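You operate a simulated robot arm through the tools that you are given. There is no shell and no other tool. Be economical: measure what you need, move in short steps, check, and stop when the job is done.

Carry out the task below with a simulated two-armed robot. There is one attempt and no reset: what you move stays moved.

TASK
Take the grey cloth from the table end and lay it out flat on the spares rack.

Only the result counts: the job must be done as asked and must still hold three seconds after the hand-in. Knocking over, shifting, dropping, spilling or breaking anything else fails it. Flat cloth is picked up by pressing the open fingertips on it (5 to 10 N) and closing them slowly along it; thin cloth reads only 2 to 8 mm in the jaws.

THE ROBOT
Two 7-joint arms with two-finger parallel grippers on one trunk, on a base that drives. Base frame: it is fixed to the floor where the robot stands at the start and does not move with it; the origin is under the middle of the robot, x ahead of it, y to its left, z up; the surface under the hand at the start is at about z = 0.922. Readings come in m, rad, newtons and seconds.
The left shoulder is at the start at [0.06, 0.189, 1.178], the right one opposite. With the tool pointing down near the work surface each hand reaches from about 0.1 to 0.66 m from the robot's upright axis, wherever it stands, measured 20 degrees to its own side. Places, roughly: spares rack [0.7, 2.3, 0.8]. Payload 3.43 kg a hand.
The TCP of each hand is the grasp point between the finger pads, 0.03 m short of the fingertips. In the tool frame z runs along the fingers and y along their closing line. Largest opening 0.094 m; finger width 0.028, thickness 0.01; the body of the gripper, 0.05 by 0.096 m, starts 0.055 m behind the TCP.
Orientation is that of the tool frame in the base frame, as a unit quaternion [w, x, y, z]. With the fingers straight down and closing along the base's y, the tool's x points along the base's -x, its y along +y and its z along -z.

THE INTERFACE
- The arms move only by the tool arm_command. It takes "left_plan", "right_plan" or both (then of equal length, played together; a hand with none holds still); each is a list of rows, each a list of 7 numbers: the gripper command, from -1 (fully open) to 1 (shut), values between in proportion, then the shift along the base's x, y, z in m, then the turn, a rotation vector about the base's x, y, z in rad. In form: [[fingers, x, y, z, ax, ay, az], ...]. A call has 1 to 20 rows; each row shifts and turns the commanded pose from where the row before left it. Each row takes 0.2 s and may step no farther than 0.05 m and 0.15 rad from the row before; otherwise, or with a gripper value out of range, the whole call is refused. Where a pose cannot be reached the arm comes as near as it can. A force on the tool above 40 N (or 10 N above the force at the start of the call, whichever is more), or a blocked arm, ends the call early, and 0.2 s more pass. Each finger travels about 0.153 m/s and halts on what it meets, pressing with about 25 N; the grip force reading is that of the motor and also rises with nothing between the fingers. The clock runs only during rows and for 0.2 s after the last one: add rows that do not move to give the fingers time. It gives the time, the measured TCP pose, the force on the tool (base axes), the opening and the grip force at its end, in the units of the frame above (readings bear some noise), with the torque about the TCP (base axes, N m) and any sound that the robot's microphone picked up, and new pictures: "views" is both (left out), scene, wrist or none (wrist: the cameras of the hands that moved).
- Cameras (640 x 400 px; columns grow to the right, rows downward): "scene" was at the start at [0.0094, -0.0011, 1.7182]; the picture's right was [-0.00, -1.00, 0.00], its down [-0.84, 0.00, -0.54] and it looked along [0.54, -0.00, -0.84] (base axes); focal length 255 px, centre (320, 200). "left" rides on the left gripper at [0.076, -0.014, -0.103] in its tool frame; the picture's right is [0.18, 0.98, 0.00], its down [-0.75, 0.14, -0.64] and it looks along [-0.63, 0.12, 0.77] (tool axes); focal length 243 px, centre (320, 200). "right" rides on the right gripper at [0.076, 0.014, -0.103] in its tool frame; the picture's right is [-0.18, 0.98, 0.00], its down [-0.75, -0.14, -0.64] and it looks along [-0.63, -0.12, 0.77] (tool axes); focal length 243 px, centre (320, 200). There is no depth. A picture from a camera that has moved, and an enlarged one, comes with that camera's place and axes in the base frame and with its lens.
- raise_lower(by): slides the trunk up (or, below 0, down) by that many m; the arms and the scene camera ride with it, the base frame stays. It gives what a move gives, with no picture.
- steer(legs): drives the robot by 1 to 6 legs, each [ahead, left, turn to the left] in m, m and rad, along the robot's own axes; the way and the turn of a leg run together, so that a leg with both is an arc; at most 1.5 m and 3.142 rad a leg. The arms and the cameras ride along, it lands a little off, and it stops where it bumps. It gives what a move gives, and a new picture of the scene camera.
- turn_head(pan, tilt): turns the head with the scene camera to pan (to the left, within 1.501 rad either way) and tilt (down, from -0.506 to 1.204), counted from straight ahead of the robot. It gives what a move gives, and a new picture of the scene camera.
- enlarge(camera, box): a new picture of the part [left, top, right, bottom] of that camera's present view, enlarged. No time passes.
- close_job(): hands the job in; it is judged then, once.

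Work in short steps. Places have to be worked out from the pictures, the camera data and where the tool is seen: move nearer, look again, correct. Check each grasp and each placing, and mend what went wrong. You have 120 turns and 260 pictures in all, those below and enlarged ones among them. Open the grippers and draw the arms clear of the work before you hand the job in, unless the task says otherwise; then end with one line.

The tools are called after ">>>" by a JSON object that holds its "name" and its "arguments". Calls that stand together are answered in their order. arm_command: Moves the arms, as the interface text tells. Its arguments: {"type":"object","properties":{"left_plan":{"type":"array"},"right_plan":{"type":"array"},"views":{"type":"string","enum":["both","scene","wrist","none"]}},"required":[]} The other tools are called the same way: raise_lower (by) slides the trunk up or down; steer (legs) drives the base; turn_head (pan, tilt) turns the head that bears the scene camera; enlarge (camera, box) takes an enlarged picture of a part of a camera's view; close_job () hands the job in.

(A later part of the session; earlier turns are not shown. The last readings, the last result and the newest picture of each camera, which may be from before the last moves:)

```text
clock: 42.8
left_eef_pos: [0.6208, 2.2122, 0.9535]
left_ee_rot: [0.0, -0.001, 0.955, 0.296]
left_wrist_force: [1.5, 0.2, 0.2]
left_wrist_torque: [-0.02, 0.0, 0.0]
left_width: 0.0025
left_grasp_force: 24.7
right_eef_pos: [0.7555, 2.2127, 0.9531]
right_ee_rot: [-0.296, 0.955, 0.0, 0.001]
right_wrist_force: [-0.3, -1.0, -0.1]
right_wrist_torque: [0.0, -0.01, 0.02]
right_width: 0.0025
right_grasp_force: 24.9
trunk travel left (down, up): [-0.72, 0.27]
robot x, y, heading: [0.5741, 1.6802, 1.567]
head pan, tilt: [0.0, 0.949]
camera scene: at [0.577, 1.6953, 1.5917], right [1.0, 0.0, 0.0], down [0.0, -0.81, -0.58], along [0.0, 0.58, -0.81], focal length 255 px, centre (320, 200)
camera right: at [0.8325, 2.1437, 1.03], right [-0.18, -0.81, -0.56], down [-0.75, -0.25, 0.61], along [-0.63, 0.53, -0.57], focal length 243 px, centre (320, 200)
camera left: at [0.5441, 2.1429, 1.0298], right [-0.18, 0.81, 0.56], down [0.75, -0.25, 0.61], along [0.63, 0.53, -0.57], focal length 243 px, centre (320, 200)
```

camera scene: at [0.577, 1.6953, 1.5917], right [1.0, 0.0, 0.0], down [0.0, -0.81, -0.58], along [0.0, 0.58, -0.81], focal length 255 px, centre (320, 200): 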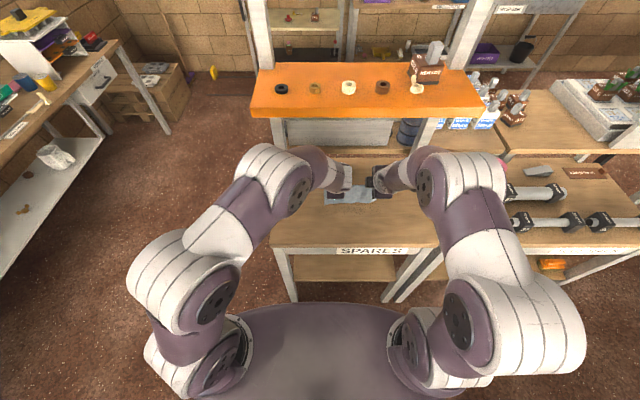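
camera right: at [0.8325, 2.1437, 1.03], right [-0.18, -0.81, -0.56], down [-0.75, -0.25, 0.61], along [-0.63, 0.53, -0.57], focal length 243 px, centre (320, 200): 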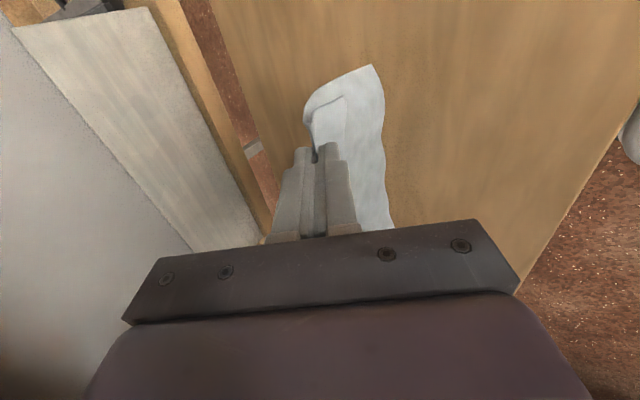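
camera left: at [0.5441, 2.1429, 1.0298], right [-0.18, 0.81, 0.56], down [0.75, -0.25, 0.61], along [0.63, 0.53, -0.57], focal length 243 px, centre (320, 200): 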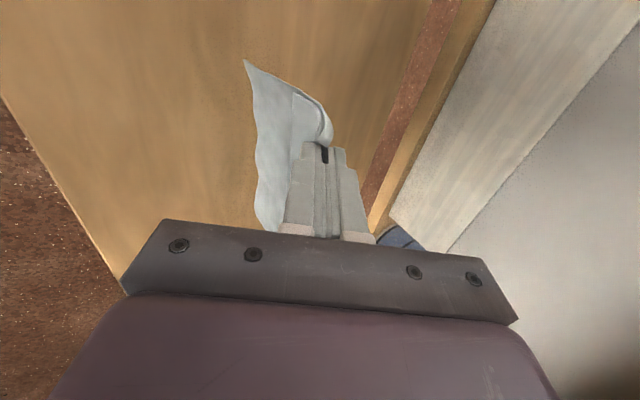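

The cloth's lower edge is at z ≈ 0.82, just about touching. I now lower a bit and draw back along an arc while untilting the hands.

>>> {"name": "arm_command", "arguments": {"left_plan": [[1, 0, -0.002, -0.01, 0, 0, 0], [1, 0, -0.002, -0.0095, 0, 0, 0], [1, 0, 0, 0, 0, 0, 0], [1, 0, -0.0118, -0.001, -0.04, 0, 0], [1, 0, -0.0118, -0.0015, -0.03, 0, 0], [1, 0, -0.0118, -0.0025, -0.03, 0, 0], [1, 0, -0.0098, -0.005, -0.03, 0, 0], [1, 0, -0.0098, -0.006, -0.03, 0, 0], [1, 0, -0.0098, -0.0064, -0.04, 0, 0]], "right_plan": [[1, 0, -0.002, -0.01, 0, 0, 0], [1, 0, -0.002, -0.0095, 0, 0, 0], [1, 0, 0, 0, 0, 0, 0], [1, 0, -0.0118, -0.001, -0.04, 0, 0], [1, 0, -0.0118, -0.0015, -0.03, 0, 0], [1, 0, -0.0118, -0.0025, -0.03, 0, 0], [1, 0, -0.0098, -0.005, -0.03, 0, 0], [1, 0, -0.0098, -0.006, -0.03, 0, 0], [1, 0, -0.0098, -0.0064, -0.04, 0, 0]], "views": "both"}}

```text
clock: 44.8
left_eef_pos: [0.6212, 2.1432, 0.9107]
left_ee_rot: [0.0, 0.0, 0.98, 0.198]
left_wrist_force: [-0.3, 0.1, -0.3]
left_wrist_torque: [0.01, 0.0, 0.01]
left_width: 0.0023
left_grasp_force: 25.3
right_eef_pos: [0.7584, 2.1434, 0.9111]
right_ee_rot: [-0.198, 0.98, 0.0, 0.0]
right_wrist_force: [-0.1, 0.9, 0.0]
right_wrist_torque: [0.01, 0.02, -0.03]
right_width: 0.0022
right_grasp_force: 24.6
trunk travel left (down, up): [-0.72, 0.27]
robot x, y, heading: [0.5771, 1.6812, 1.573]
head pan, tilt: [0.0, 0.949]
camera scene: at [0.5771, 1.6958, 1.5917], right [1.0, 0.0, 0.0], down [0.0, -0.81, -0.58], along [0.0, 0.58, -0.81], focal length 255 px, centre (320, 200)
camera right: at [0.8328, 2.091, 1.0009], right [-0.18, -0.91, -0.38], down [-0.75, -0.12, 0.65], along [-0.63, 0.41, -0.66], focal length 243 px, centre (320, 200)
camera left: at [0.5447, 2.0908, 1.0], right [-0.18, 0.91, 0.38], down [0.75, -0.12, 0.65], along [0.63, 0.41, -0.66], focal length 243 px, centre (320, 200)
```

scene: 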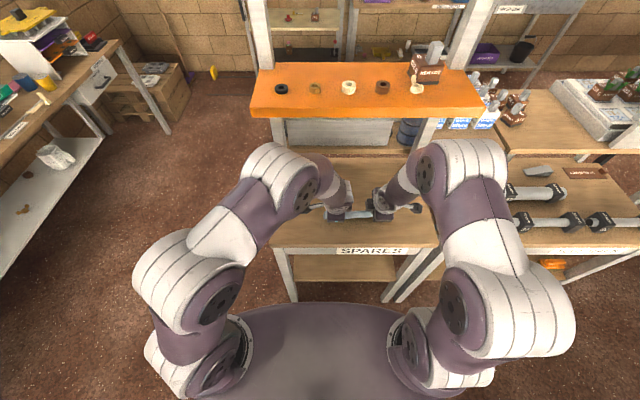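
right: 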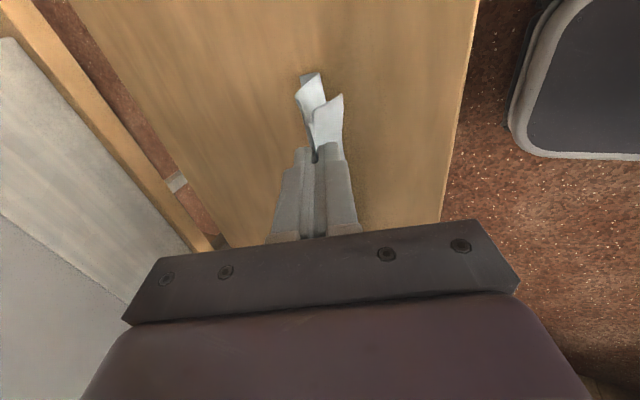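
left: 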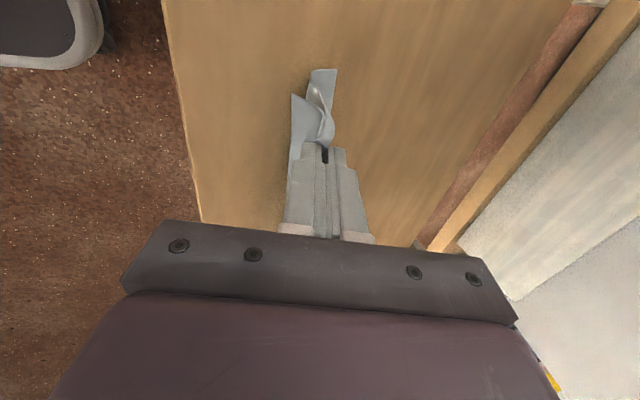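

The cloth now leans forward with its far edge near y ≈ 2.2, apparently touching. I lower further with little backward motion and look.

>>> {"name": "arm_command", "arguments": {"left_plan": [[1, 0, -0.003, -0.008, -0.04, 0, 0], [1, 0, -0.003, -0.008, -0.04, 0, 0], [1, 0, -0.003, -0.008, -0.04, 0, 0], [1, 0, -0.003, -0.006, -0.04, 0, 0], [1, 0, 0, 0, 0, 0, 0]], "right_plan": [[1, 0, -0.003, -0.008, -0.04, 0, 0], [1, 0, -0.003, -0.008, -0.04, 0, 0], [1, 0, -0.003, -0.008, -0.04, 0, 0], [1, 0, -0.003, -0.006, -0.04, 0, 0], [1, 0, 0, 0, 0, 0, 0]], "views": "wrist"}}

>>> {"name": "enlarge", "arguments": {"camera": "scene", "box": [270, 150, 450, 260]}}

```text
clock: 46.0
left_eef_pos: [0.6206, 2.1314, 0.8812]
left_ee_rot: [0.0, 0.0, 0.993, 0.12]
left_wrist_force: [-0.6, -0.1, 0.4]
left_wrist_torque: [0.04, -0.05, -0.05]
left_width: 0.0022
left_grasp_force: 25.1
right_eef_pos: [0.7559, 2.1322, 0.8821]
right_ee_rot: [-0.12, 0.993, 0.0, 0.0]
right_wrist_force: [0.1, 0.6, 0.0]
right_wrist_torque: [0.01, 0.01, 0.01]
right_width: 0.0021
right_grasp_force: 24.8
trunk travel left (down, up): [-0.72, 0.27]
robot x, y, heading: [0.5767, 1.6834, 1.571]
head pan, tilt: [0.0, 0.949]
camera right: at [0.8323, 2.0935, 0.9784], right [-0.18, -0.95, -0.23], down [-0.75, -0.02, 0.66], along [-0.63, 0.3, -0.72], focal length 243 px, centre (320, 200)
camera left: at [0.5442, 2.0927, 0.9774], right [-0.18, 0.95, 0.23], down [0.75, -0.01, 0.66], along [0.63, 0.3, -0.72], focal length 243 px, centre (320, 200)
```

right: 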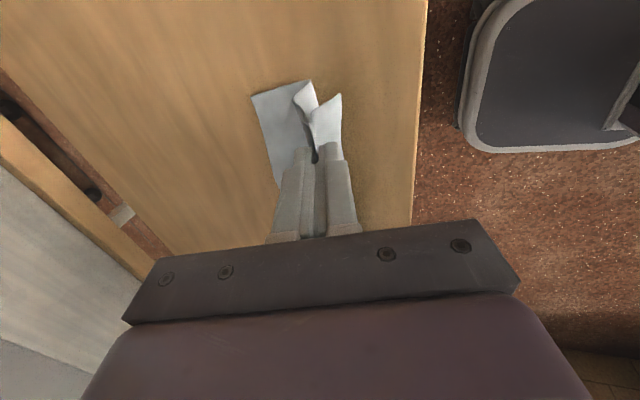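
left: 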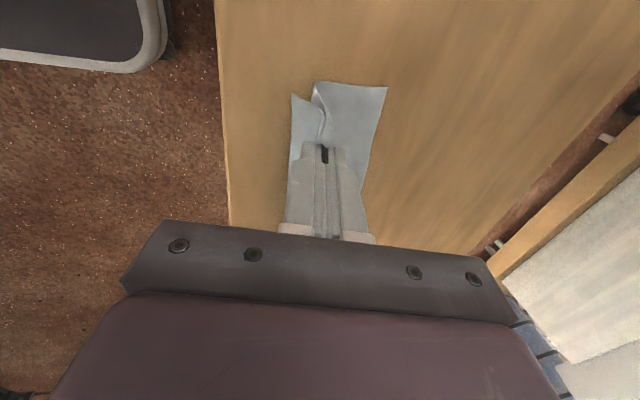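

```text
3.56 times, centred on (360, 205) of scene
camera zoom: at [0.5769, 1.6943, 1.5917], right [1.0, 0.0, 0.0], down [0.0, -0.81, -0.58], along [0.0, 0.58, -0.81], focal length 908 px, centre (178, 182)
```

zoom: 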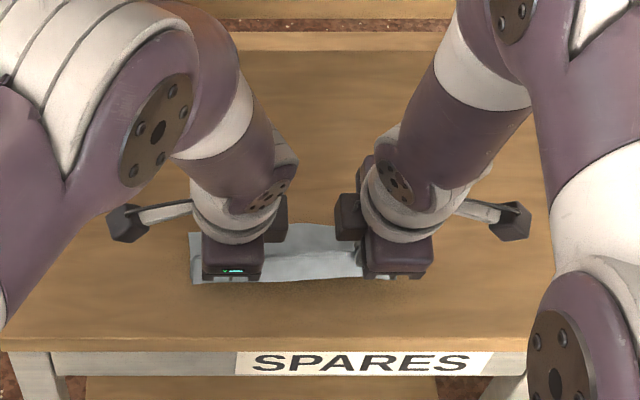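

Very good: the far part is lying forward on the rack with its far edge at y ≈ 2.21. I continue down and back, finishing the untilt.

>>> {"name": "arm_command", "arguments": {"left_plan": [[1, 0, -0.007, -0.008, -0.05, 0, 0], [1, 0, -0.007, -0.009, -0.05, 0, 0], [1, 0, -0.006, -0.009, -0.05, 0, 0], [1, 0, -0.004, -0.009, -0.05, 0, 0], [1, 0, -0.002, -0.009, -0.04, 0, 0], [1, 0, 0, 0, 0, 0, 0]], "right_plan": [[1, 0, -0.007, -0.008, -0.05, 0, 0], [1, 0, -0.007, -0.009, -0.05, 0, 0], [1, 0, -0.006, -0.009, -0.05, 0, 0], [1, 0, -0.004, -0.009, -0.05, 0, 0], [1, 0, -0.002, -0.009, -0.04, 0, 0], [1, 0, 0, 0, 0, 0, 0]], "views": "wrist"}}

```text
clock: 47.4
left_eef_pos: [0.6216, 2.1054, 0.8389]
left_ee_rot: [0.001, 0.0, 1.0, -0.001]
left_wrist_force: [1.3, -0.3, 0.7]
left_wrist_torque: [0.03, -0.03, 0.0]
left_width: 0.0022
left_grasp_force: 25.2
right_eef_pos: [0.7562, 2.1102, 0.8417]
right_ee_rot: [0.0, 1.0, 0.0, 0.0]
right_wrist_force: [0.0, 0.8, -1.1]
right_wrist_torque: [0.02, 0.0, -0.01]
right_width: 0.0022
right_grasp_force: 24.7
right hand out of reach, approached as far as the arm can: row 2
trunk travel left (down, up): [-0.72, 0.27]
robot x, y, heading: [0.5786, 1.6837, 1.572]
head pan, tilt: [0.0, 0.949]
camera right: at [0.8327, 2.0956, 0.9444], right [-0.18, -0.98, 0.0], down [-0.75, 0.14, 0.64], along [-0.63, 0.12, -0.77], focal length 243 px, centre (320, 200)
camera left: at [0.5445, 2.0917, 0.9404], right [-0.18, 0.98, 0.0], down [0.75, 0.14, 0.64], along [0.63, 0.12, -0.77], focal length 243 px, centre (320, 200)
```

right: 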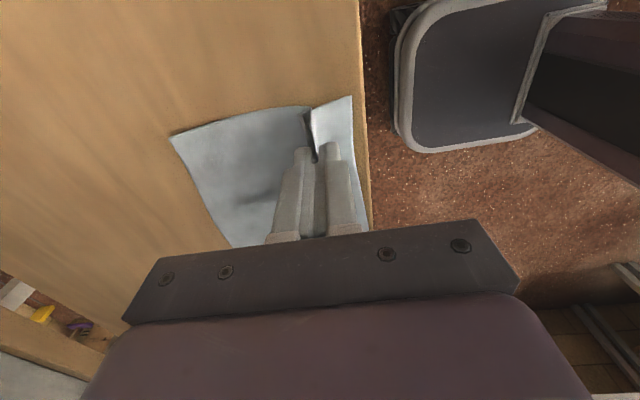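
left: 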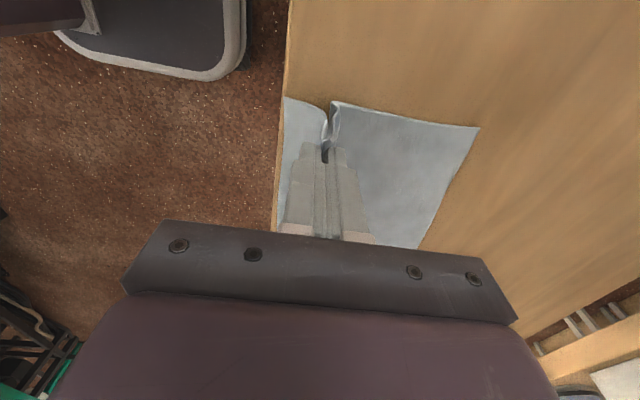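

The cloth is lying flat but its near edge is right at the rack's front edge (y ≈ 2.08). I peel it back up and re-lay it 4 cm farther in.

>>> {"name": "arm_command", "arguments": {"left_plan": [[1, 0, 0.006, 0.0105, 0.06, 0, 0], [1, 0, 0.006, 0.0105, 0.06, 0, 0], [1, 0, 0.006, 0.0105, 0.06, 0, 0], [1, 0, 0.006, 0.0105, 0.06, 0, 0], [1, 0, 0.004, 0.013, 0.053, 0, 0], [1, 0, 0.004, 0.013, 0.053, 0, 0], [1, 0, 0.004, 0.013, 0.053, 0, 0], [1, 0, 0.0146, 0.007, 0.0286, 0, 0], [1, 0, 0.0146, 0.007, 0.0286, 0, 0], [1, 0, 0.0146, 0.007, 0.0286, 0, 0], [1, 0, 0.0146, 0.007, 0.0286, 0, 0], [1, 0, 0.0146, 0.005, 0.0286, 0, 0], [1, 0, 0.0146, 0.005, 0.0286, 0, 0], [1, 0, 0.0146, 0, 0.0286, 0, 0], [1, 0, 0, 0, 0, 0, 0]], "right_plan": [[1, 0, 0.006, 0.0105, 0.06, 0, 0], [1, 0, 0.006, 0.0105, 0.06, 0, 0], [1, 0, 0.006, 0.0105, 0.06, 0, 0], [1, 0, 0.006, 0.0105, 0.06, 0, 0], [1, 0, 0.004, 0.013, 0.053, 0, 0], [1, 0, 0.004, 0.013, 0.053, 0, 0], [1, 0, 0.004, 0.013, 0.053, 0, 0], [1, 0, 0.0146, 0.007, 0.0286, 0, 0], [1, 0, 0.0146, 0.007, 0.0286, 0, 0], [1, 0, 0.0146, 0.007, 0.0286, 0, 0], [1, 0, 0.0146, 0.007, 0.0286, 0, 0], [1, 0, 0.0146, 0.005, 0.0286, 0, 0], [1, 0, 0.0146, 0.005, 0.0286, 0, 0], [1, 0, 0.0146, 0, 0.0286, 0, 0], [1, 0, 0, 0, 0, 0, 0]], "views": "wrist"}}

```text
clock: 50.6
left_eef_pos: [0.6231, 2.245, 0.9559]
left_ee_rot: [0.001, 0.0, 0.955, 0.296]
left_wrist_force: [2.0, 0.4, -0.8]
left_wrist_torque: [-0.02, -0.02, -0.01]
left_width: 0.0022
left_grasp_force: 25.1
right_eef_pos: [0.7571, 2.2476, 0.9574]
right_ee_rot: [-0.297, 0.955, 0.0, 0.0]
right_wrist_force: [-1.0, 0.3, 0.3]
right_wrist_torque: [-0.01, 0.03, 0.06]
right_width: 0.0022
right_grasp_force: 25.1
right hand out of reach, approached as far as the arm can: row 4
trunk travel left (down, up): [-0.72, 0.27]
robot x, y, heading: [0.579, 1.6835, 1.571]
head pan, tilt: [0.0, 0.949]
camera right: at [0.8331, 2.178, 1.0338], right [-0.18, -0.81, -0.56], down [-0.75, -0.25, 0.61], along [-0.63, 0.53, -0.57], focal length 243 px, centre (320, 200)
camera left: at [0.5442, 2.1742, 1.0334], right [-0.18, 0.81, 0.56], down [0.75, -0.25, 0.61], along [0.63, 0.53, -0.56], focal length 243 px, centre (320, 200)
```

right: 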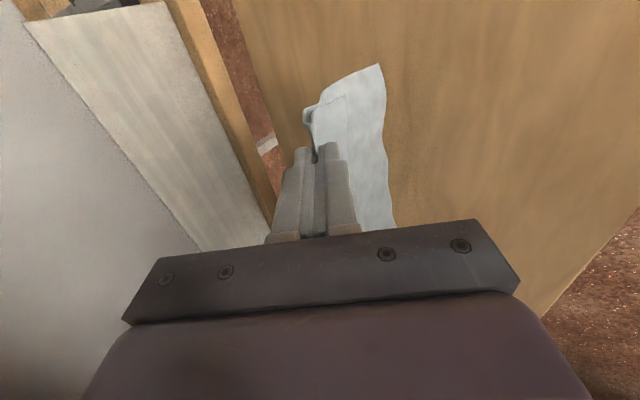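
left: 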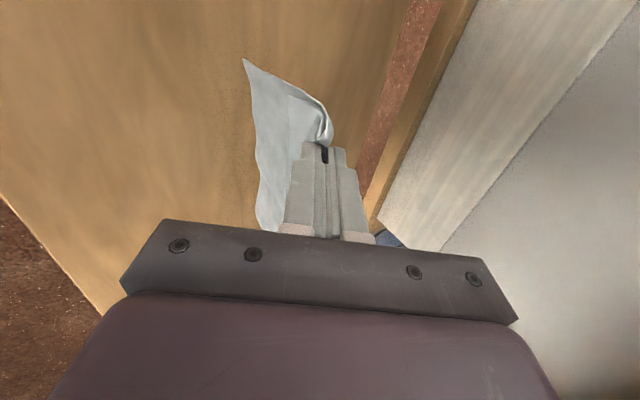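

Now the same laying motion, shifted inward, up to the point where the far part lies forward.

>>> {"name": "arm_command", "arguments": {"left_plan": [[1, 0, -0.002, -0.011, 0, 0, 0], [1, 0, -0.002, -0.0105, 0, 0, 0], [1, 0, 0, 0, 0, 0, 0], [1, 0, -0.0118, -0.001, -0.04, 0, 0], [1, 0, -0.0118, -0.0015, -0.03, 0, 0], [1, 0, -0.0118, -0.0025, -0.03, 0, 0], [1, 0, -0.0098, -0.005, -0.03, 0, 0], [1, 0, -0.0098, -0.006, -0.03, 0, 0], [1, 0, -0.0098, -0.0064, -0.04, 0, 0], [1, 0, -0.003, -0.008, -0.04, 0, 0], [1, 0, -0.003, -0.008, -0.04, 0, 0], [1, 0, -0.003, -0.008, -0.04, 0, 0], [1, 0, -0.003, -0.006, -0.04, 0, 0], [1, 0, 0, 0, 0, 0, 0]], "right_plan": [[1, 0, -0.004, -0.011, 0, 0, 0], [1, 0, -0.003, -0.0105, 0, 0, 0], [1, 0, 0, 0, 0, 0, 0], [1, 0, -0.0118, -0.001, -0.04, 0, 0], [1, 0, -0.0118, -0.0015, -0.03, 0, 0], [1, 0, -0.0118, -0.0025, -0.03, 0, 0], [1, 0, -0.0098, -0.005, -0.03, 0, 0], [1, 0, -0.0098, -0.006, -0.03, 0, 0], [1, 0, -0.0098, -0.0064, -0.04, 0, 0], [1, 0, -0.003, -0.008, -0.04, 0, 0], [1, 0, -0.003, -0.008, -0.04, 0, 0], [1, 0, -0.003, -0.008, -0.04, 0, 0], [1, 0, -0.003, -0.006, -0.04, 0, 0], [1, 0, 0, 0, 0, 0, 0]], "views": "wrist"}}

```text
clock: 53.6
left_eef_pos: [0.6223, 2.1634, 0.8829]
left_ee_rot: [0.0, 0.0, 0.993, 0.12]
left_wrist_force: [3.2, 0.2, 0.9]
left_wrist_torque: [0.06, -0.13, -0.03]
left_width: 0.0023
left_grasp_force: 24.9
right_eef_pos: [0.7583, 2.166, 0.8868]
right_ee_rot: [-0.129, 0.992, 0.0, 0.002]
right_wrist_force: [-3.8, -0.4, -0.4]
right_wrist_torque: [0.01, 0.06, 0.02]
right_width: 0.0025
right_grasp_force: 25.0
right hand out of reach, approached as far as the arm can: row 13
trunk travel left (down, up): [-0.72, 0.27]
robot x, y, heading: [0.5766, 1.6826, 1.567]
head pan, tilt: [0.0, 0.949]
camera right: at [0.8337, 2.1262, 0.982], right [-0.18, -0.95, -0.25], down [-0.76, -0.03, 0.65], along [-0.63, 0.31, -0.71], focal length 243 px, centre (320, 200)
camera left: at [0.5442, 2.125, 0.979], right [-0.18, 0.95, 0.23], down [0.75, -0.02, 0.66], along [0.63, 0.3, -0.72], focal length 243 px, centre (320, 200)
```

right: 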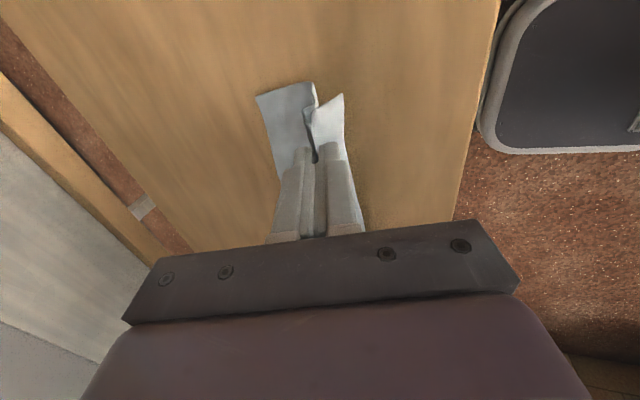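
left: 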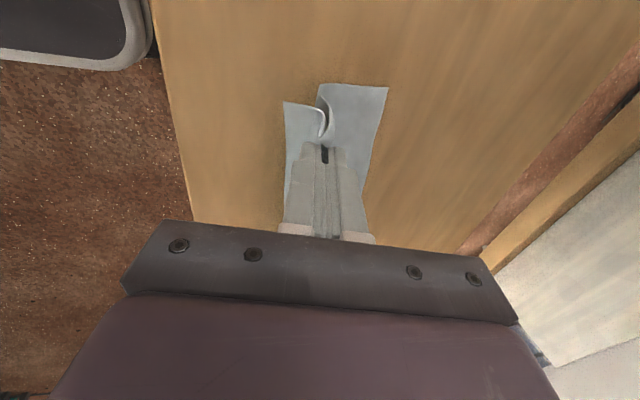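

Good again. I finish going down and back.

>>> {"name": "arm_command", "arguments": {"left_plan": [[1, 0, -0.007, -0.008, -0.05, 0, 0], [1, 0, -0.007, -0.009, -0.05, 0, 0], [1, 0, -0.006, -0.009, -0.05, 0, 0], [1, 0, -0.004, -0.009, -0.05, 0, 0], [1, 0, -0.002, -0.009, -0.04, 0, 0], [1, 0, 0, -0.005, 0, 0, 0], [1, 0, 0, 0, 0, 0, 0]], "right_plan": [[1, 0, -0.007, -0.008, -0.05, 0, 0], [1, 0, -0.007, -0.009, -0.05, 0, 0], [1, 0, -0.006, -0.009, -0.05, 0, 0], [1, 0, -0.004, -0.009, -0.05, 0, 0], [1, 0, -0.002, -0.009, -0.04, 0, 0], [1, 0, 0, -0.005, 0, 0, 0], [1, 0, 0, 0, 0, 0, 0]], "views": "wrist"}}

```text
clock: 55.2
left_eef_pos: [0.6231, 2.1377, 0.8349]
left_ee_rot: [0.002, 0.0, 1.0, 0.001]
left_wrist_force: [4.4, 1.6, 10.1]
left_wrist_torque: [0.08, -0.16, -0.03]
left_width: 0.0022
left_grasp_force: 25.3
right_eef_pos: [0.7583, 2.1396, 0.8371]
right_ee_rot: [0.0, 1.0, -0.001, 0.001]
right_wrist_force: [-2.0, 0.0, -0.3]
right_wrist_torque: [0.04, 0.06, 0.05]
right_width: 0.0024
right_grasp_force: 25.1
trunk travel left (down, up): [-0.72, 0.27]
robot x, y, heading: [0.5795, 1.6802, 1.573]
head pan, tilt: [0.0, 0.949]
camera right: at [0.8341, 2.1261, 0.9401], right [-0.18, -0.98, 0.0], down [-0.75, 0.14, 0.64], along [-0.63, 0.12, -0.77], focal length 243 px, centre (320, 200)
camera left: at [0.5448, 2.1229, 0.9373], right [-0.18, 0.98, 0.0], down [0.75, 0.14, 0.64], along [0.63, 0.12, -0.77], focal length 243 px, centre (320, 200)
```

right: 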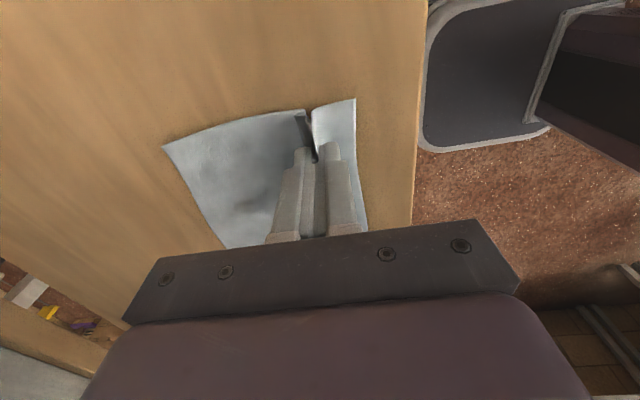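
left: 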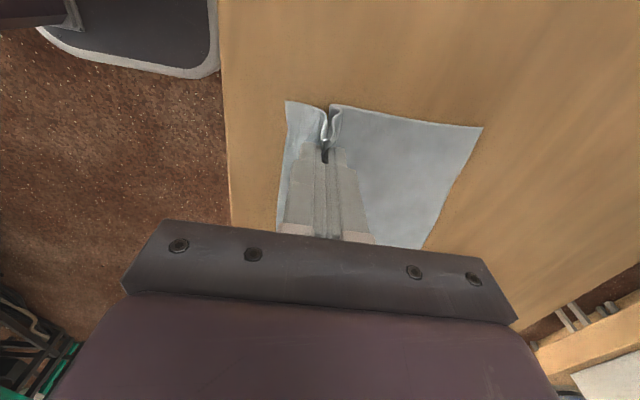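

Left is touching (10 N, rack surface ≈ 0.803), right is just above. I lower the right hand by 2.5 mm.

>>> {"name": "arm_command", "arguments": {"left_plan": [[1, 0, 0, 0.0003, 0, 0, 0], [1, 0, 0, 0, 0, 0, 0], [1, 0, 0, 0, 0, 0, 0]], "right_plan": [[1, 0, 0, -0.0015, 0, 0, 0], [1, 0, 0, -0.001, 0, 0, 0], [1, 0, 0, 0, 0, 0, 0]], "views": "none"}}

```text
clock: 56.0
left_eef_pos: [0.6218, 2.1366, 0.8354]
left_ee_rot: [0.0, -0.001, 1.0, 0.001]
left_wrist_force: [5.9, 3.2, 10.4]
left_wrist_torque: [0.05, -0.17, -0.04]
left_width: 0.002
left_grasp_force: 24.7
right_eef_pos: [0.7586, 2.1397, 0.8353]
right_ee_rot: [-0.001, 1.0, 0.0, 0.0]
right_wrist_force: [-3.8, -0.6, 4.3]
right_wrist_torque: [0.06, 0.07, 0.0]
right_width: 0.0023
right_grasp_force: 25.0
trunk travel left (down, up): [-0.72, 0.27]
robot x, y, heading: [0.5816, 1.6825, 1.572]
head pan, tilt: [0.0, 0.949]
```

Both touch now (10 and 4 N). I open the fingers slowly to spread the pinched folds back out.

>>> {"name": "arm_command", "arguments": {"left_plan": [[0.93, 0, 0, 0, 0, 0, 0], [0.86, 0, 0, 0, 0, 0, 0], [0.79, 0, 0, 0, 0, 0, 0], [0.72, 0, 0, 0, 0, 0, 0], [0.65, 0, 0, 0, 0, 0, 0], [0.58, 0, 0, 0, 0, 0, 0], [0.51, 0, 0, 0, 0, 0, 0], [0.44, 0, 0, 0, 0, 0, 0], [0.37, 0, 0, 0, 0, 0, 0], [0.3, 0, 0, 0, 0, 0, 0], [0.23, 0, 0, 0, 0, 0, 0], [0.16, 0, 0, 0, 0, 0, 0], [0.16, 0, 0, 0, 0, 0, 0]], "right_plan": [[0.93, 0, 0, -0.0003, 0, 0, 0], [0.86, 0, 0, 0, 0, 0, 0], [0.79, 0, 0, 0, 0, 0, 0], [0.72, 0, 0, 0, 0, 0, 0], [0.65, 0, 0, 0, 0, 0, 0], [0.58, 0, 0, 0, 0, 0, 0], [0.51, 0, 0, 0, 0, 0, 0], [0.44, 0, 0, 0, 0, 0, 0], [0.37, 0, 0, 0, 0, 0, 0], [0.3, 0, 0, 0, 0, 0, 0], [0.23, 0, 0, 0, 0, 0, 0], [0.16, 0, 0, 0, 0, 0, 0], [0.16, 0, 0, 0, 0, 0, 0]], "views": "wrist"}}

```text
clock: 58.8
left_eef_pos: [0.6219, 2.1365, 0.8338]
left_ee_rot: [0.0, 0.0, 1.0, 0.0]
left_wrist_force: [0.6, 0.1, -0.2]
left_wrist_torque: [-0.02, 0.04, 0.04]
left_width: 0.0396
left_grasp_force: 0.0
right_eef_pos: [0.7596, 2.1405, 0.8355]
right_ee_rot: [-0.001, 1.0, 0.001, 0.001]
right_wrist_force: [-0.4, -0.7, -0.7]
right_wrist_torque: [-0.01, -0.03, -0.01]
right_width: 0.0395
right_grasp_force: 0.1
trunk travel left (down, up): [-0.72, 0.27]
robot x, y, heading: [0.5802, 1.6803, 1.568]
head pan, tilt: [0.0, 0.949]
camera right: at [0.8338, 2.1262, 0.9373], right [-0.18, -0.98, 0.0], down [-0.75, 0.14, 0.64], along [-0.63, 0.12, -0.77], focal length 243 px, centre (320, 200)
camera left: at [0.5441, 2.1228, 0.9366], right [-0.18, 0.98, 0.0], down [0.75, 0.14, 0.64], along [0.63, 0.12, -0.77], focal length 243 px, centre (320, 200)
```

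right: 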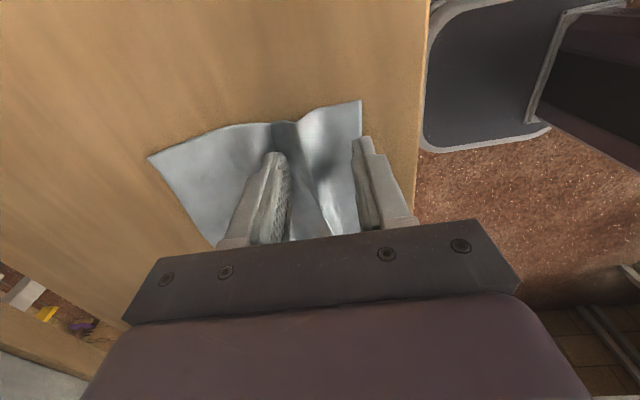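
left: 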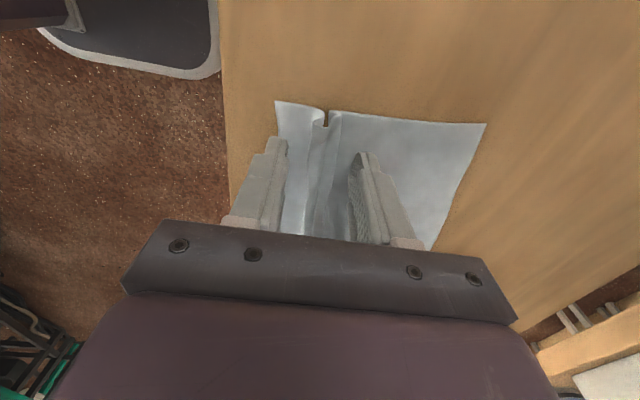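

Released, but soft ridges remain. I lift the hands straight up to see the whole cloth.

>>> {"name": "arm_command", "arguments": {"left_plan": [[0.16, 0, 0, 0.005, 0, 0, 0], [0.16, 0, 0, 0.02, 0, 0, 0], [0.16, 0, 0, 0.03, 0, 0, 0], [0.16, -0.02, 0, 0.03, 0, 0, 0], [0.16, -0.03, 0, 0.01, 0, 0, 0], [0.16, -0.03, 0, 0, 0, 0, 0]], "right_plan": [[0.16, 0, 0, 0.005, 0, 0, 0], [0.16, 0, 0, 0.02, 0, 0, 0], [0.16, 0, 0, 0.03, 0, 0, 0], [0.16, 0.02, 0, 0.03, 0, 0, 0], [0.16, 0.03, 0, 0.01, 0, 0, 0], [0.16, 0.03, 0, 0, 0, 0, 0]], "views": "both"}}

>>> {"name": "enlarge", "arguments": {"camera": "scene", "box": [270, 150, 450, 260]}}

```text
clock: 60.2
left_eef_pos: [0.5415, 2.1365, 0.9287]
left_ee_rot: [0.0, -0.001, 1.0, -0.001]
left_wrist_force: [-0.7, -0.1, 0.0]
left_wrist_torque: [-0.02, 0.01, 0.01]
left_width: 0.0395
left_grasp_force: 0.1
right_eef_pos: [0.8379, 2.1389, 0.9287]
right_ee_rot: [0.0, 1.0, 0.0, 0.0]
right_wrist_force: [-0.9, 0.0, -0.1]
right_wrist_torque: [0.0, 0.0, 0.01]
right_width: 0.0396
right_grasp_force: 0.0
trunk travel left (down, up): [-0.72, 0.27]
robot x, y, heading: [0.578, 1.6863, 1.567]
head pan, tilt: [0.0, 0.949]
camera scene: at [0.5771, 1.6953, 1.5917], right [1.0, 0.0, 0.0], down [0.0, -0.81, -0.58], along [0.0, 0.58, -0.81], focal length 255 px, centre (320, 200)
camera right: at [0.9137, 2.126, 1.0325], right [-0.18, -0.98, 0.0], down [-0.75, 0.14, 0.64], along [-0.63, 0.12, -0.77], focal length 243 px, centre (320, 200)
camera left: at [0.464, 2.1229, 1.0316], right [-0.18, 0.98, 0.0], down [0.75, 0.14, 0.64], along [0.63, 0.12, -0.77], focal length 243 px, centre (320, 200)
```

scene: 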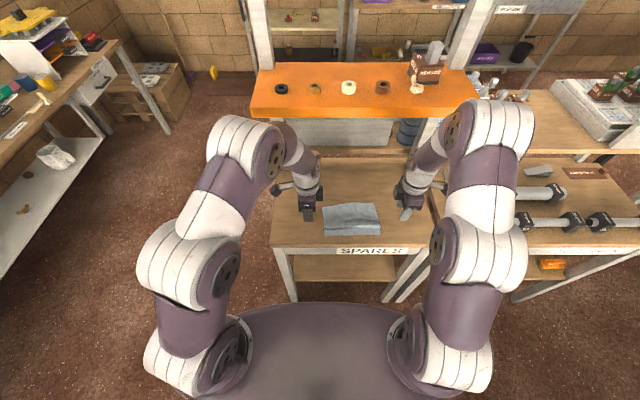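
right: 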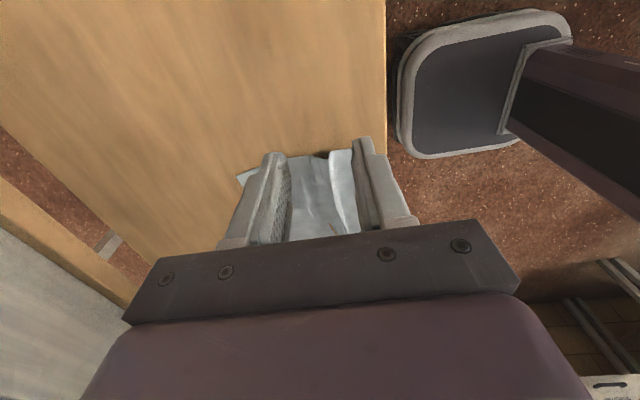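
left: 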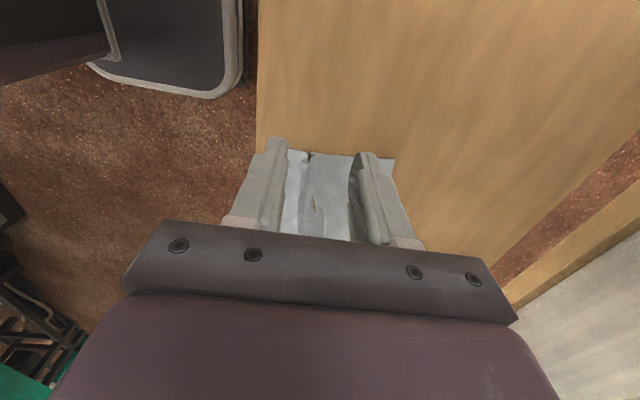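

```text
3.56 times, centred on (360, 205) of scene
camera zoom: at [0.5771, 1.6953, 1.5917], right [1.0, 0.0, 0.0], down [0.0, -0.81, -0.58], along [0.0, 0.58, -0.81], focal length 908 px, centre (178, 182)
```

zoom: 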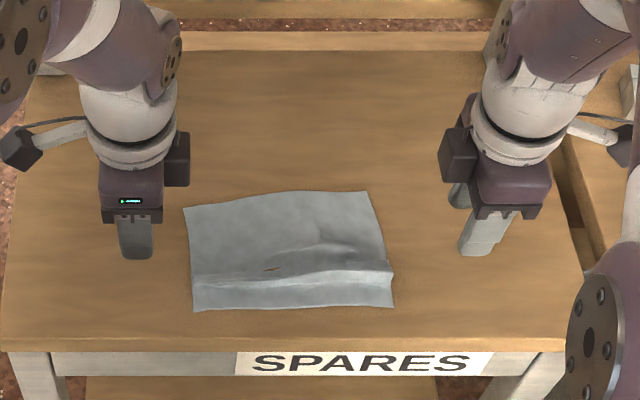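

The cloth is on the rack (x 0.589–0.786, y 2.11–2.24) with a ridge along y ≈ 2.143. I'll straddle the ridge with both hands, pin the near hem, and spread the fingers; first I come close above it.

>>> {"name": "arm_command", "arguments": {"left_plan": [[0.36, 0.028, 0.002, 0, 0, 0, 0], [0.36, 0.028, 0.002, 0, 0, 0, 0], [0.36, 0.028, 0.0015, 0, 0, 0, 0], [0.36, 0, 0, -0.03, 0, 0, 0], [0.36, 0, 0, -0.03, 0, 0, 0], [0.36, 0, 0, -0.02, 0, 0, 0], [0.36, 0, 0, 0, 0, 0, 0]], "right_plan": [[0.36, -0.028, 0.001, 0, 0, 0, 0], [0.36, -0.028, 0.001, 0, 0, 0, 0], [0.36, -0.028, 0.001, 0, 0, 0, 0], [0.36, 0, 0, -0.03, 0, 0, 0], [0.36, 0, 0, -0.03, 0, 0, 0], [0.36, 0, 0, -0.02, 0, 0, 0], [0.36, 0, 0, 0, 0, 0, 0]], "views": "wrist"}}

```text
clock: 61.8
left_eef_pos: [0.6255, 2.1419, 0.8489]
left_ee_rot: [-0.001, 0.0, 1.0, 0.002]
left_wrist_force: [-0.4, 0.1, 0.5]
left_wrist_torque: [0.03, 0.01, 0.02]
left_width: 0.0301
left_grasp_force: 0.0
right_eef_pos: [0.7535, 2.144, 0.8488]
right_ee_rot: [0.0, 1.0, -0.001, -0.001]
right_wrist_force: [1.3, 0.4, 1.4]
right_wrist_torque: [0.0, 0.02, 0.02]
right_width: 0.0301
right_grasp_force: 0.0
trunk travel left (down, up): [-0.72, 0.27]
robot x, y, heading: [0.576, 1.6848, 1.565]
head pan, tilt: [0.0, 0.949]
camera right: at [0.8301, 2.1292, 0.9519], right [-0.18, -0.98, 0.0], down [-0.75, 0.14, 0.64], along [-0.63, 0.12, -0.77], focal length 243 px, centre (320, 200)
camera left: at [0.548, 2.128, 0.9511], right [-0.18, 0.98, 0.0], down [0.75, 0.14, 0.64], along [0.63, 0.12, -0.77], focal length 243 px, centre (320, 200)
```

right: 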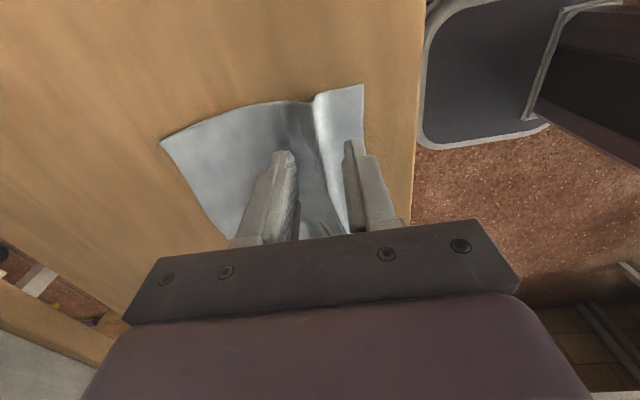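
left: 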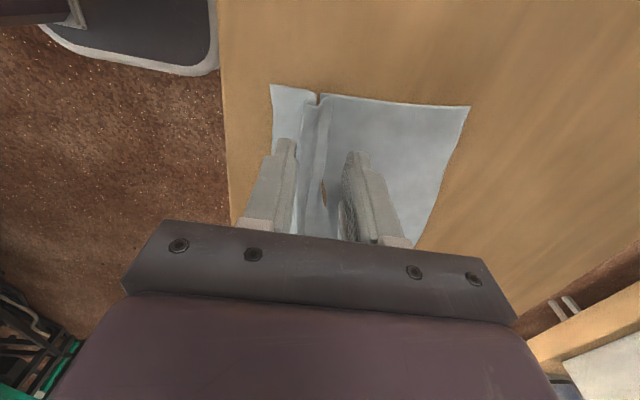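

Fingers straddle the ridge nicely with the near finger on the hem. I lower to contact.

>>> {"name": "arm_command", "arguments": {"left_plan": [[0.36, 0, 0, -0.008, 0, 0, 0], [0.36, 0, 0, -0.005, 0, 0, 0], [0.36, 0, 0, -0.002, 0, 0, 0], [0.36, 0, 0, 0, 0, 0, 0]], "right_plan": [[0.36, 0, 0, -0.008, 0, 0, 0], [0.36, 0, 0, -0.005, 0, 0, 0], [0.36, 0, 0, -0.002, 0, 0, 0], [0.36, 0, 0, 0, 0, 0, 0]], "views": "none"}}

```text
clock: 62.8
left_eef_pos: [0.6267, 2.1433, 0.8339]
left_ee_rot: [-0.001, 0.001, 1.0, 0.0]
left_wrist_force: [0.7, 0.3, -0.3]
left_wrist_torque: [-0.02, -0.02, 0.01]
left_width: 0.0301
left_grasp_force: 0.0
right_eef_pos: [0.7547, 2.1439, 0.8343]
right_ee_rot: [0.0, 1.0, 0.0, 0.0]
right_wrist_force: [0.4, -0.2, -0.7]
right_wrist_torque: [-0.02, 0.03, -0.01]
right_width: 0.0303
right_grasp_force: 0.0
trunk travel left (down, up): [-0.72, 0.27]
robot x, y, heading: [0.579, 1.6855, 1.571]
head pan, tilt: [0.0, 0.949]
```

Not touching yet; down in small steps.

>>> {"name": "arm_command", "arguments": {"left_plan": [[0.36, 0, 0, -0.001, 0, 0, 0], [0.36, 0, 0, -0.001, 0, 0, 0], [0.36, 0, 0, 0, 0, 0, 0]], "right_plan": [[0.36, 0, 0, -0.001, 0, 0, 0], [0.36, 0, 0, -0.001, 0, 0, 0], [0.36, 0, 0, 0, 0, 0, 0]], "views": "none"}}

```text
clock: 63.6
left_eef_pos: [0.6259, 2.1428, 0.831]
left_ee_rot: [0.0, 0.0, 1.0, 0.001]
left_wrist_force: [0.0, 0.7, 0.3]
left_wrist_torque: [-0.04, -0.02, 0.01]
left_width: 0.0298
left_grasp_force: 0.0
right_eef_pos: [0.7544, 2.1431, 0.8323]
right_ee_rot: [0.001, 1.0, 0.0, 0.001]
right_wrist_force: [-0.3, -0.2, -0.3]
right_wrist_torque: [-0.01, -0.04, -0.02]
right_width: 0.03
right_grasp_force: 0.1
trunk travel left (down, up): [-0.72, 0.27]
robot x, y, heading: [0.5753, 1.6832, 1.568]
head pan, tilt: [0.0, 0.949]
```

>>> {"name": "arm_command", "arguments": {"left_plan": [[0.36, 0, 0, -0.0008, 0, 0, 0], [0.36, 0, 0, -0.0007, 0, 0, 0], [0.36, 0, 0, 0, 0, 0, 0]], "right_plan": [[0.36, 0, 0, -0.0008, 0, 0, 0], [0.36, 0, 0, -0.0007, 0, 0, 0], [0.36, 0, 0, 0, 0, 0, 0]], "views": "none"}}

```text
clock: 64.4
left_eef_pos: [0.6267, 2.1424, 0.832]
left_ee_rot: [0.001, 0.0, 1.0, 0.002]
left_wrist_force: [0.1, -0.3, 10.7]
left_wrist_torque: [-0.18, 0.01, 0.0]
left_width: 0.03
left_grasp_force: 0.0
right_eef_pos: [0.7544, 2.1422, 0.8322]
right_ee_rot: [-0.001, 1.0, 0.0, -0.001]
right_wrist_force: [0.0, 0.4, 2.8]
right_wrist_torque: [0.03, 0.0, -0.02]
right_width: 0.0301
right_grasp_force: 0.2
trunk travel left (down, up): [-0.72, 0.27]
robot x, y, heading: [0.5762, 1.6782, 1.569]
head pan, tilt: [0.0, 0.949]
```

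Contact at left 11 N, right 3 N. I press the right a touch more and spread: near finger stays, far finger slides inward.

>>> {"name": "arm_command", "arguments": {"left_plan": [[0.36, 0, 0, 0, 0, 0, 0], [0.28, 0, 0.0019, 0, 0, 0, 0], [0.2, 0, 0.0019, 0, 0, 0, 0], [0.12, 0, 0.0019, 0, 0, 0, 0], [0.04, 0, 0.0019, 0, 0, 0, 0], [-0.04, 0, 0.0019, 0, 0, 0, 0], [-0.12, 0, 0.0019, 0, 0, 0, 0], [-0.2, 0, 0.0019, 0, 0, 0, 0], [-0.28, 0, 0.0019, 0, 0, 0, 0], [-0.36, 0, 0.0019, 0, 0, 0, 0], [-0.44, 0, 0.0019, 0, 0, 0, 0], [-0.44, 0, 0, 0, 0, 0, 0]], "right_plan": [[0.36, 0, 0, -0.0004, 0, 0, 0], [0.28, 0, 0.0019, 0, 0, 0, 0], [0.2, 0, 0.0019, 0, 0, 0, 0], [0.12, 0, 0.0019, 0, 0, 0, 0], [0.04, 0, 0.0019, 0, 0, 0, 0], [-0.04, 0, 0.0019, 0, 0, 0, 0], [-0.12, 0, 0.0019, 0, 0, 0, 0], [-0.2, 0, 0.0019, 0, 0, 0, 0], [-0.28, 0, 0.0019, 0, 0, 0, 0], [-0.36, 0, 0.0019, 0, 0, 0, 0], [-0.44, 0, 0.0019, 0, 0, 0, 0], [-0.44, 0, 0, 0, 0, 0, 0]], "views": "wrist"}}

```text
clock: 67.0
left_eef_pos: [0.6248, 2.1589, 0.8321]
left_ee_rot: [0.0, 0.0, 1.0, 0.001]
left_wrist_force: [2.4, -1.9, 14.3]
left_wrist_torque: [-0.63, -0.08, 0.12]
left_width: 0.0686
left_grasp_force: 1.1
right_eef_pos: [0.7551, 2.1609, 0.8324]
right_ee_rot: [-0.001, 1.0, 0.001, 0.001]
right_wrist_force: [-1.6, -1.4, 5.5]
right_wrist_torque: [-0.27, 0.03, -0.04]
right_width: 0.0682
right_grasp_force: 1.1
trunk travel left (down, up): [-0.72, 0.27]
robot x, y, heading: [0.5753, 1.6835, 1.57]
head pan, tilt: [0.0, 0.949]
camera right: at [0.8302, 2.1463, 0.9341], right [-0.18, -0.98, 0.0], down [-0.75, 0.14, 0.64], along [-0.63, 0.12, -0.77], focal length 243 px, centre (320, 200)
camera left: at [0.5482, 2.1457, 0.934], right [-0.18, 0.98, 0.0], down [0.75, 0.14, 0.64], along [0.63, 0.12, -0.77], focal length 243 px, centre (320, 200)
```

right: 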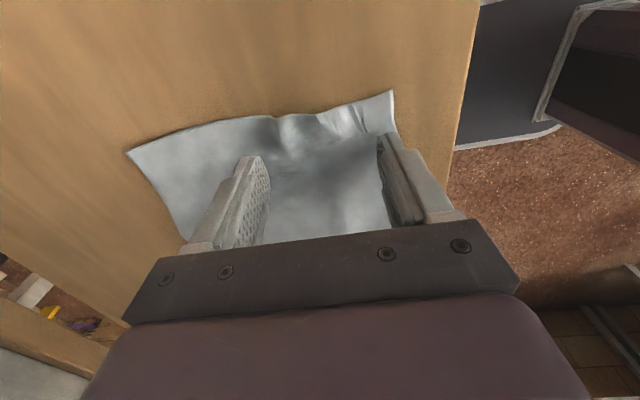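
left: 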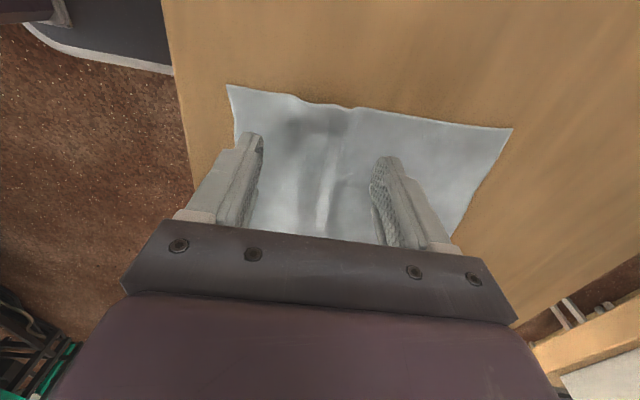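

The ridge is nearly gone. I spread 5 mm more, then lift off vertically and move aside.

>>> {"name": "arm_command", "arguments": {"left_plan": [[-0.5, 0, 0.0014, 0, 0, 0, 0], [-0.56, 0, 0.0014, 0, 0, 0, 0], [-0.56, 0, 0, 0, 0, 0, 0], [-0.56, 0, 0, 0.004, 0, 0, 0], [-0.56, 0, 0, 0.02, 0, 0, 0], [-0.56, 0, 0, 0.04, 0, 0, 0], [-0.56, -0.03, 0, 0.03, 0, 0, 0], [-0.56, -0.04, 0, 0, 0, 0, 0], [-0.56, -0.04, 0, 0, 0, 0, 0]], "right_plan": [[-0.5, 0, 0.0014, 0, 0, 0, 0], [-0.56, 0, 0.0014, 0, 0, 0, 0], [-0.56, 0, 0, 0, 0, 0, 0], [-0.56, 0, 0, 0.004, 0, 0, 0], [-0.56, 0, 0, 0.02, 0, 0, 0], [-0.56, 0, 0, 0.04, 0, 0, 0], [-0.56, 0.03, 0, 0.03, 0, 0, 0], [-0.56, 0.04, 0, 0, 0, 0, 0], [-0.56, 0.04, 0, 0, 0, 0, 0]], "views": "wrist"}}

>>> {"name": "enlarge", "arguments": {"camera": "scene", "box": [290, 170, 430, 260]}}

```text
clock: 69.0
left_eef_pos: [0.5142, 2.1623, 0.9245]
left_ee_rot: [0.0, -0.001, 1.0, 0.001]
left_wrist_force: [1.2, -0.4, 0.2]
left_wrist_torque: [0.02, -0.01, -0.04]
left_width: 0.0735
left_grasp_force: 0.0
right_eef_pos: [0.8641, 2.1653, 0.9236]
right_ee_rot: [0.0, 1.0, 0.002, 0.0]
right_wrist_force: [-0.1, -0.9, 0.3]
right_wrist_torque: [0.0, -0.01, 0.02]
right_width: 0.0732
right_grasp_force: 0.0
trunk travel left (down, up): [-0.72, 0.27]
robot x, y, heading: [0.5751, 1.6873, 1.567]
head pan, tilt: [0.0, 0.949]
camera right: at [0.9409, 2.1502, 1.0274], right [-0.18, -0.98, 0.0], down [-0.75, 0.14, 0.64], along [-0.63, 0.12, -0.77], focal length 243 px, centre (320, 200)
camera left: at [0.437, 2.1491, 1.0271], right [-0.18, 0.98, 0.0], down [0.75, 0.14, 0.64], along [0.63, 0.12, -0.77], focal length 243 px, centre (320, 200)
```

right: 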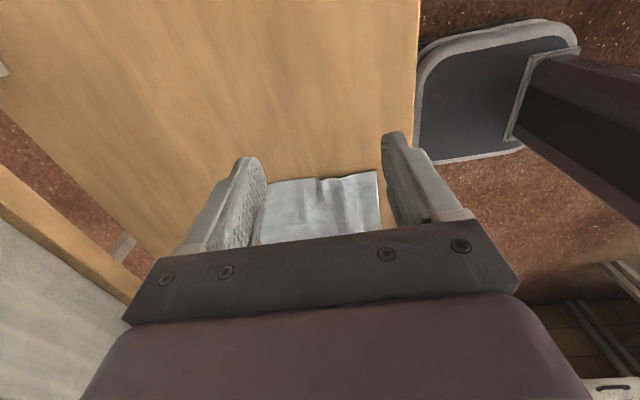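
left: 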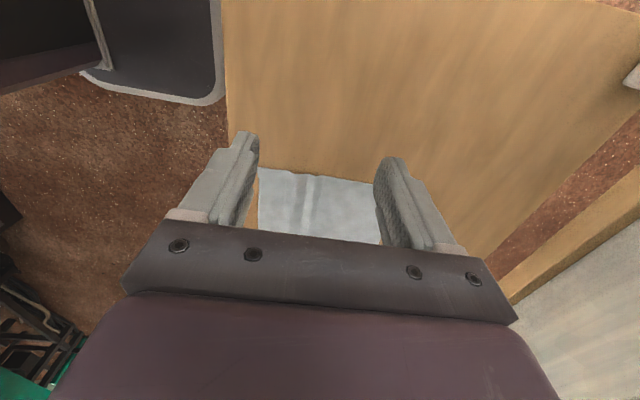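

```text
4.44 times, centred on (360, 215) of scene
camera zoom: at [0.5769, 1.6949, 1.5917], right [1.0, 0.0, 0.0], down [0.0, -0.81, -0.58], along [0.0, 0.58, -0.81], focal length 1135 px, centre (142, 133)
```

zoom: 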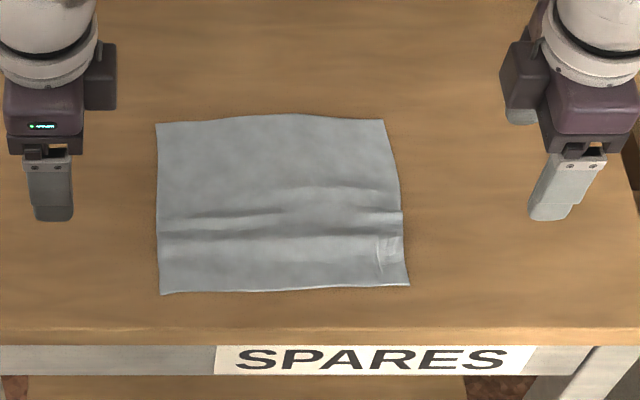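

Nearly flat at full size (y 2.11–2.276), with slight waves. One more gentle press-and-spread pass a bit closer to the middle.

>>> {"name": "arm_command", "arguments": {"left_plan": [[-0.06, 0.042, -0.002, 0, 0, 0, 0], [-0.06, 0.042, -0.002, 0, 0, 0, 0], [-0.06, 0.042, 0, 0, 0, 0, 0], [-0.06, 0, 0, -0.03, 0, 0, 0], [-0.06, 0, 0, -0.03, 0, 0, 0], [-0.06, 0, 0, -0.022, 0, 0, 0], [-0.06, 0, 0, -0.008, 0, 0, 0], [-0.06, 0, 0, 0, 0, 0, 0]], "right_plan": [[-0.06, -0.04, -0.004, 0, 0, 0, 0], [-0.06, -0.04, -0.003, 0, 0, 0, 0], [-0.06, -0.039, 0, 0, 0, 0, 0], [-0.06, 0, 0, -0.03, 0, 0, 0], [-0.06, 0, 0, -0.03, 0, 0, 0], [-0.06, 0, 0, -0.022, 0, 0, 0], [-0.06, 0, 0, -0.008, 0, 0, 0], [-0.06, 0, 0, 0, 0, 0, 0]], "views": "wrist"}}

```text
clock: 70.8
left_eef_pos: [0.6417, 2.1606, 0.8348]
left_ee_rot: [0.0, 0.0, 1.0, 0.0]
left_wrist_force: [0.1, 0.2, 0.2]
left_wrist_torque: [-0.02, 0.01, -0.02]
left_width: 0.0498
left_grasp_force: 0.1
right_eef_pos: [0.7451, 2.1587, 0.8341]
right_ee_rot: [-0.001, 1.0, 0.001, 0.001]
right_wrist_force: [0.3, -0.3, 0.2]
right_wrist_torque: [-0.01, 0.01, -0.02]
right_width: 0.0498
right_grasp_force: 0.1
trunk travel left (down, up): [-0.72, 0.27]
robot x, y, heading: [0.5798, 1.6797, 1.568]
head pan, tilt: [0.0, 0.949]
camera right: at [0.8209, 2.1439, 0.9362], right [-0.18, -0.98, 0.0], down [-0.75, 0.14, 0.64], along [-0.63, 0.12, -0.77], focal length 243 px, centre (320, 200)
camera left: at [0.5636, 2.1459, 0.9371], right [-0.18, 0.98, 0.0], down [0.75, 0.14, 0.64], along [0.63, 0.12, -0.77], focal length 243 px, centre (320, 200)
```

right: 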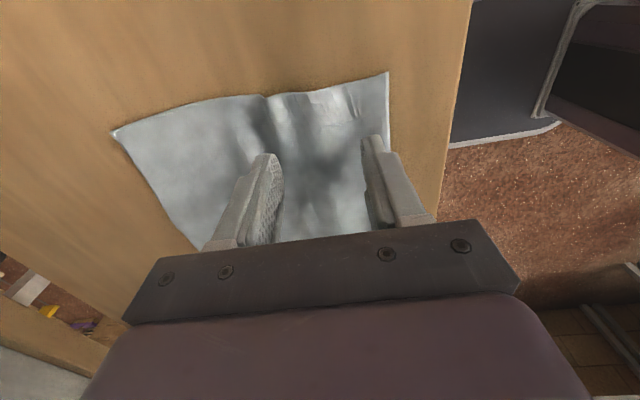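
left: 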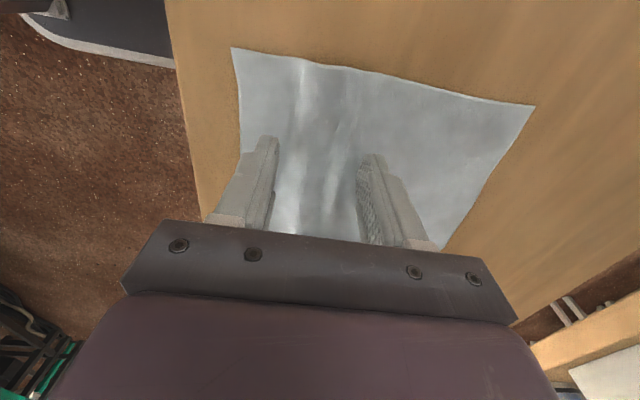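

Well placed; lower ~3 mm to contact.

>>> {"name": "arm_command", "arguments": {"left_plan": [[-0.06, 0, 0, -0.0015, 0, 0, 0], [-0.06, 0, 0, -0.0015, 0, 0, 0], [-0.06, 0, 0, 0, 0, 0, 0]], "right_plan": [[-0.06, 0, 0, -0.0015, 0, 0, 0], [-0.06, 0, 0, -0.0012, 0, 0, 0], [-0.06, 0, 0, 0, 0, 0, 0]], "views": "none"}}

```text
clock: 71.6
left_eef_pos: [0.6412, 2.1607, 0.831]
left_ee_rot: [0.0, 0.0, 1.0, 0.0]
left_wrist_force: [-0.9, -0.5, -0.3]
left_wrist_torque: [-0.01, 0.0, -0.05]
left_width: 0.0501
left_grasp_force: 0.1
right_eef_pos: [0.7445, 2.1578, 0.8311]
right_ee_rot: [-0.001, 1.0, 0.001, -0.001]
right_wrist_force: [0.4, 0.3, 2.6]
right_wrist_torque: [-0.1, 0.02, -0.02]
right_width: 0.0498
right_grasp_force: 0.0
trunk travel left (down, up): [-0.72, 0.27]
robot x, y, heading: [0.5773, 1.6823, 1.568]
head pan, tilt: [0.0, 0.949]
```

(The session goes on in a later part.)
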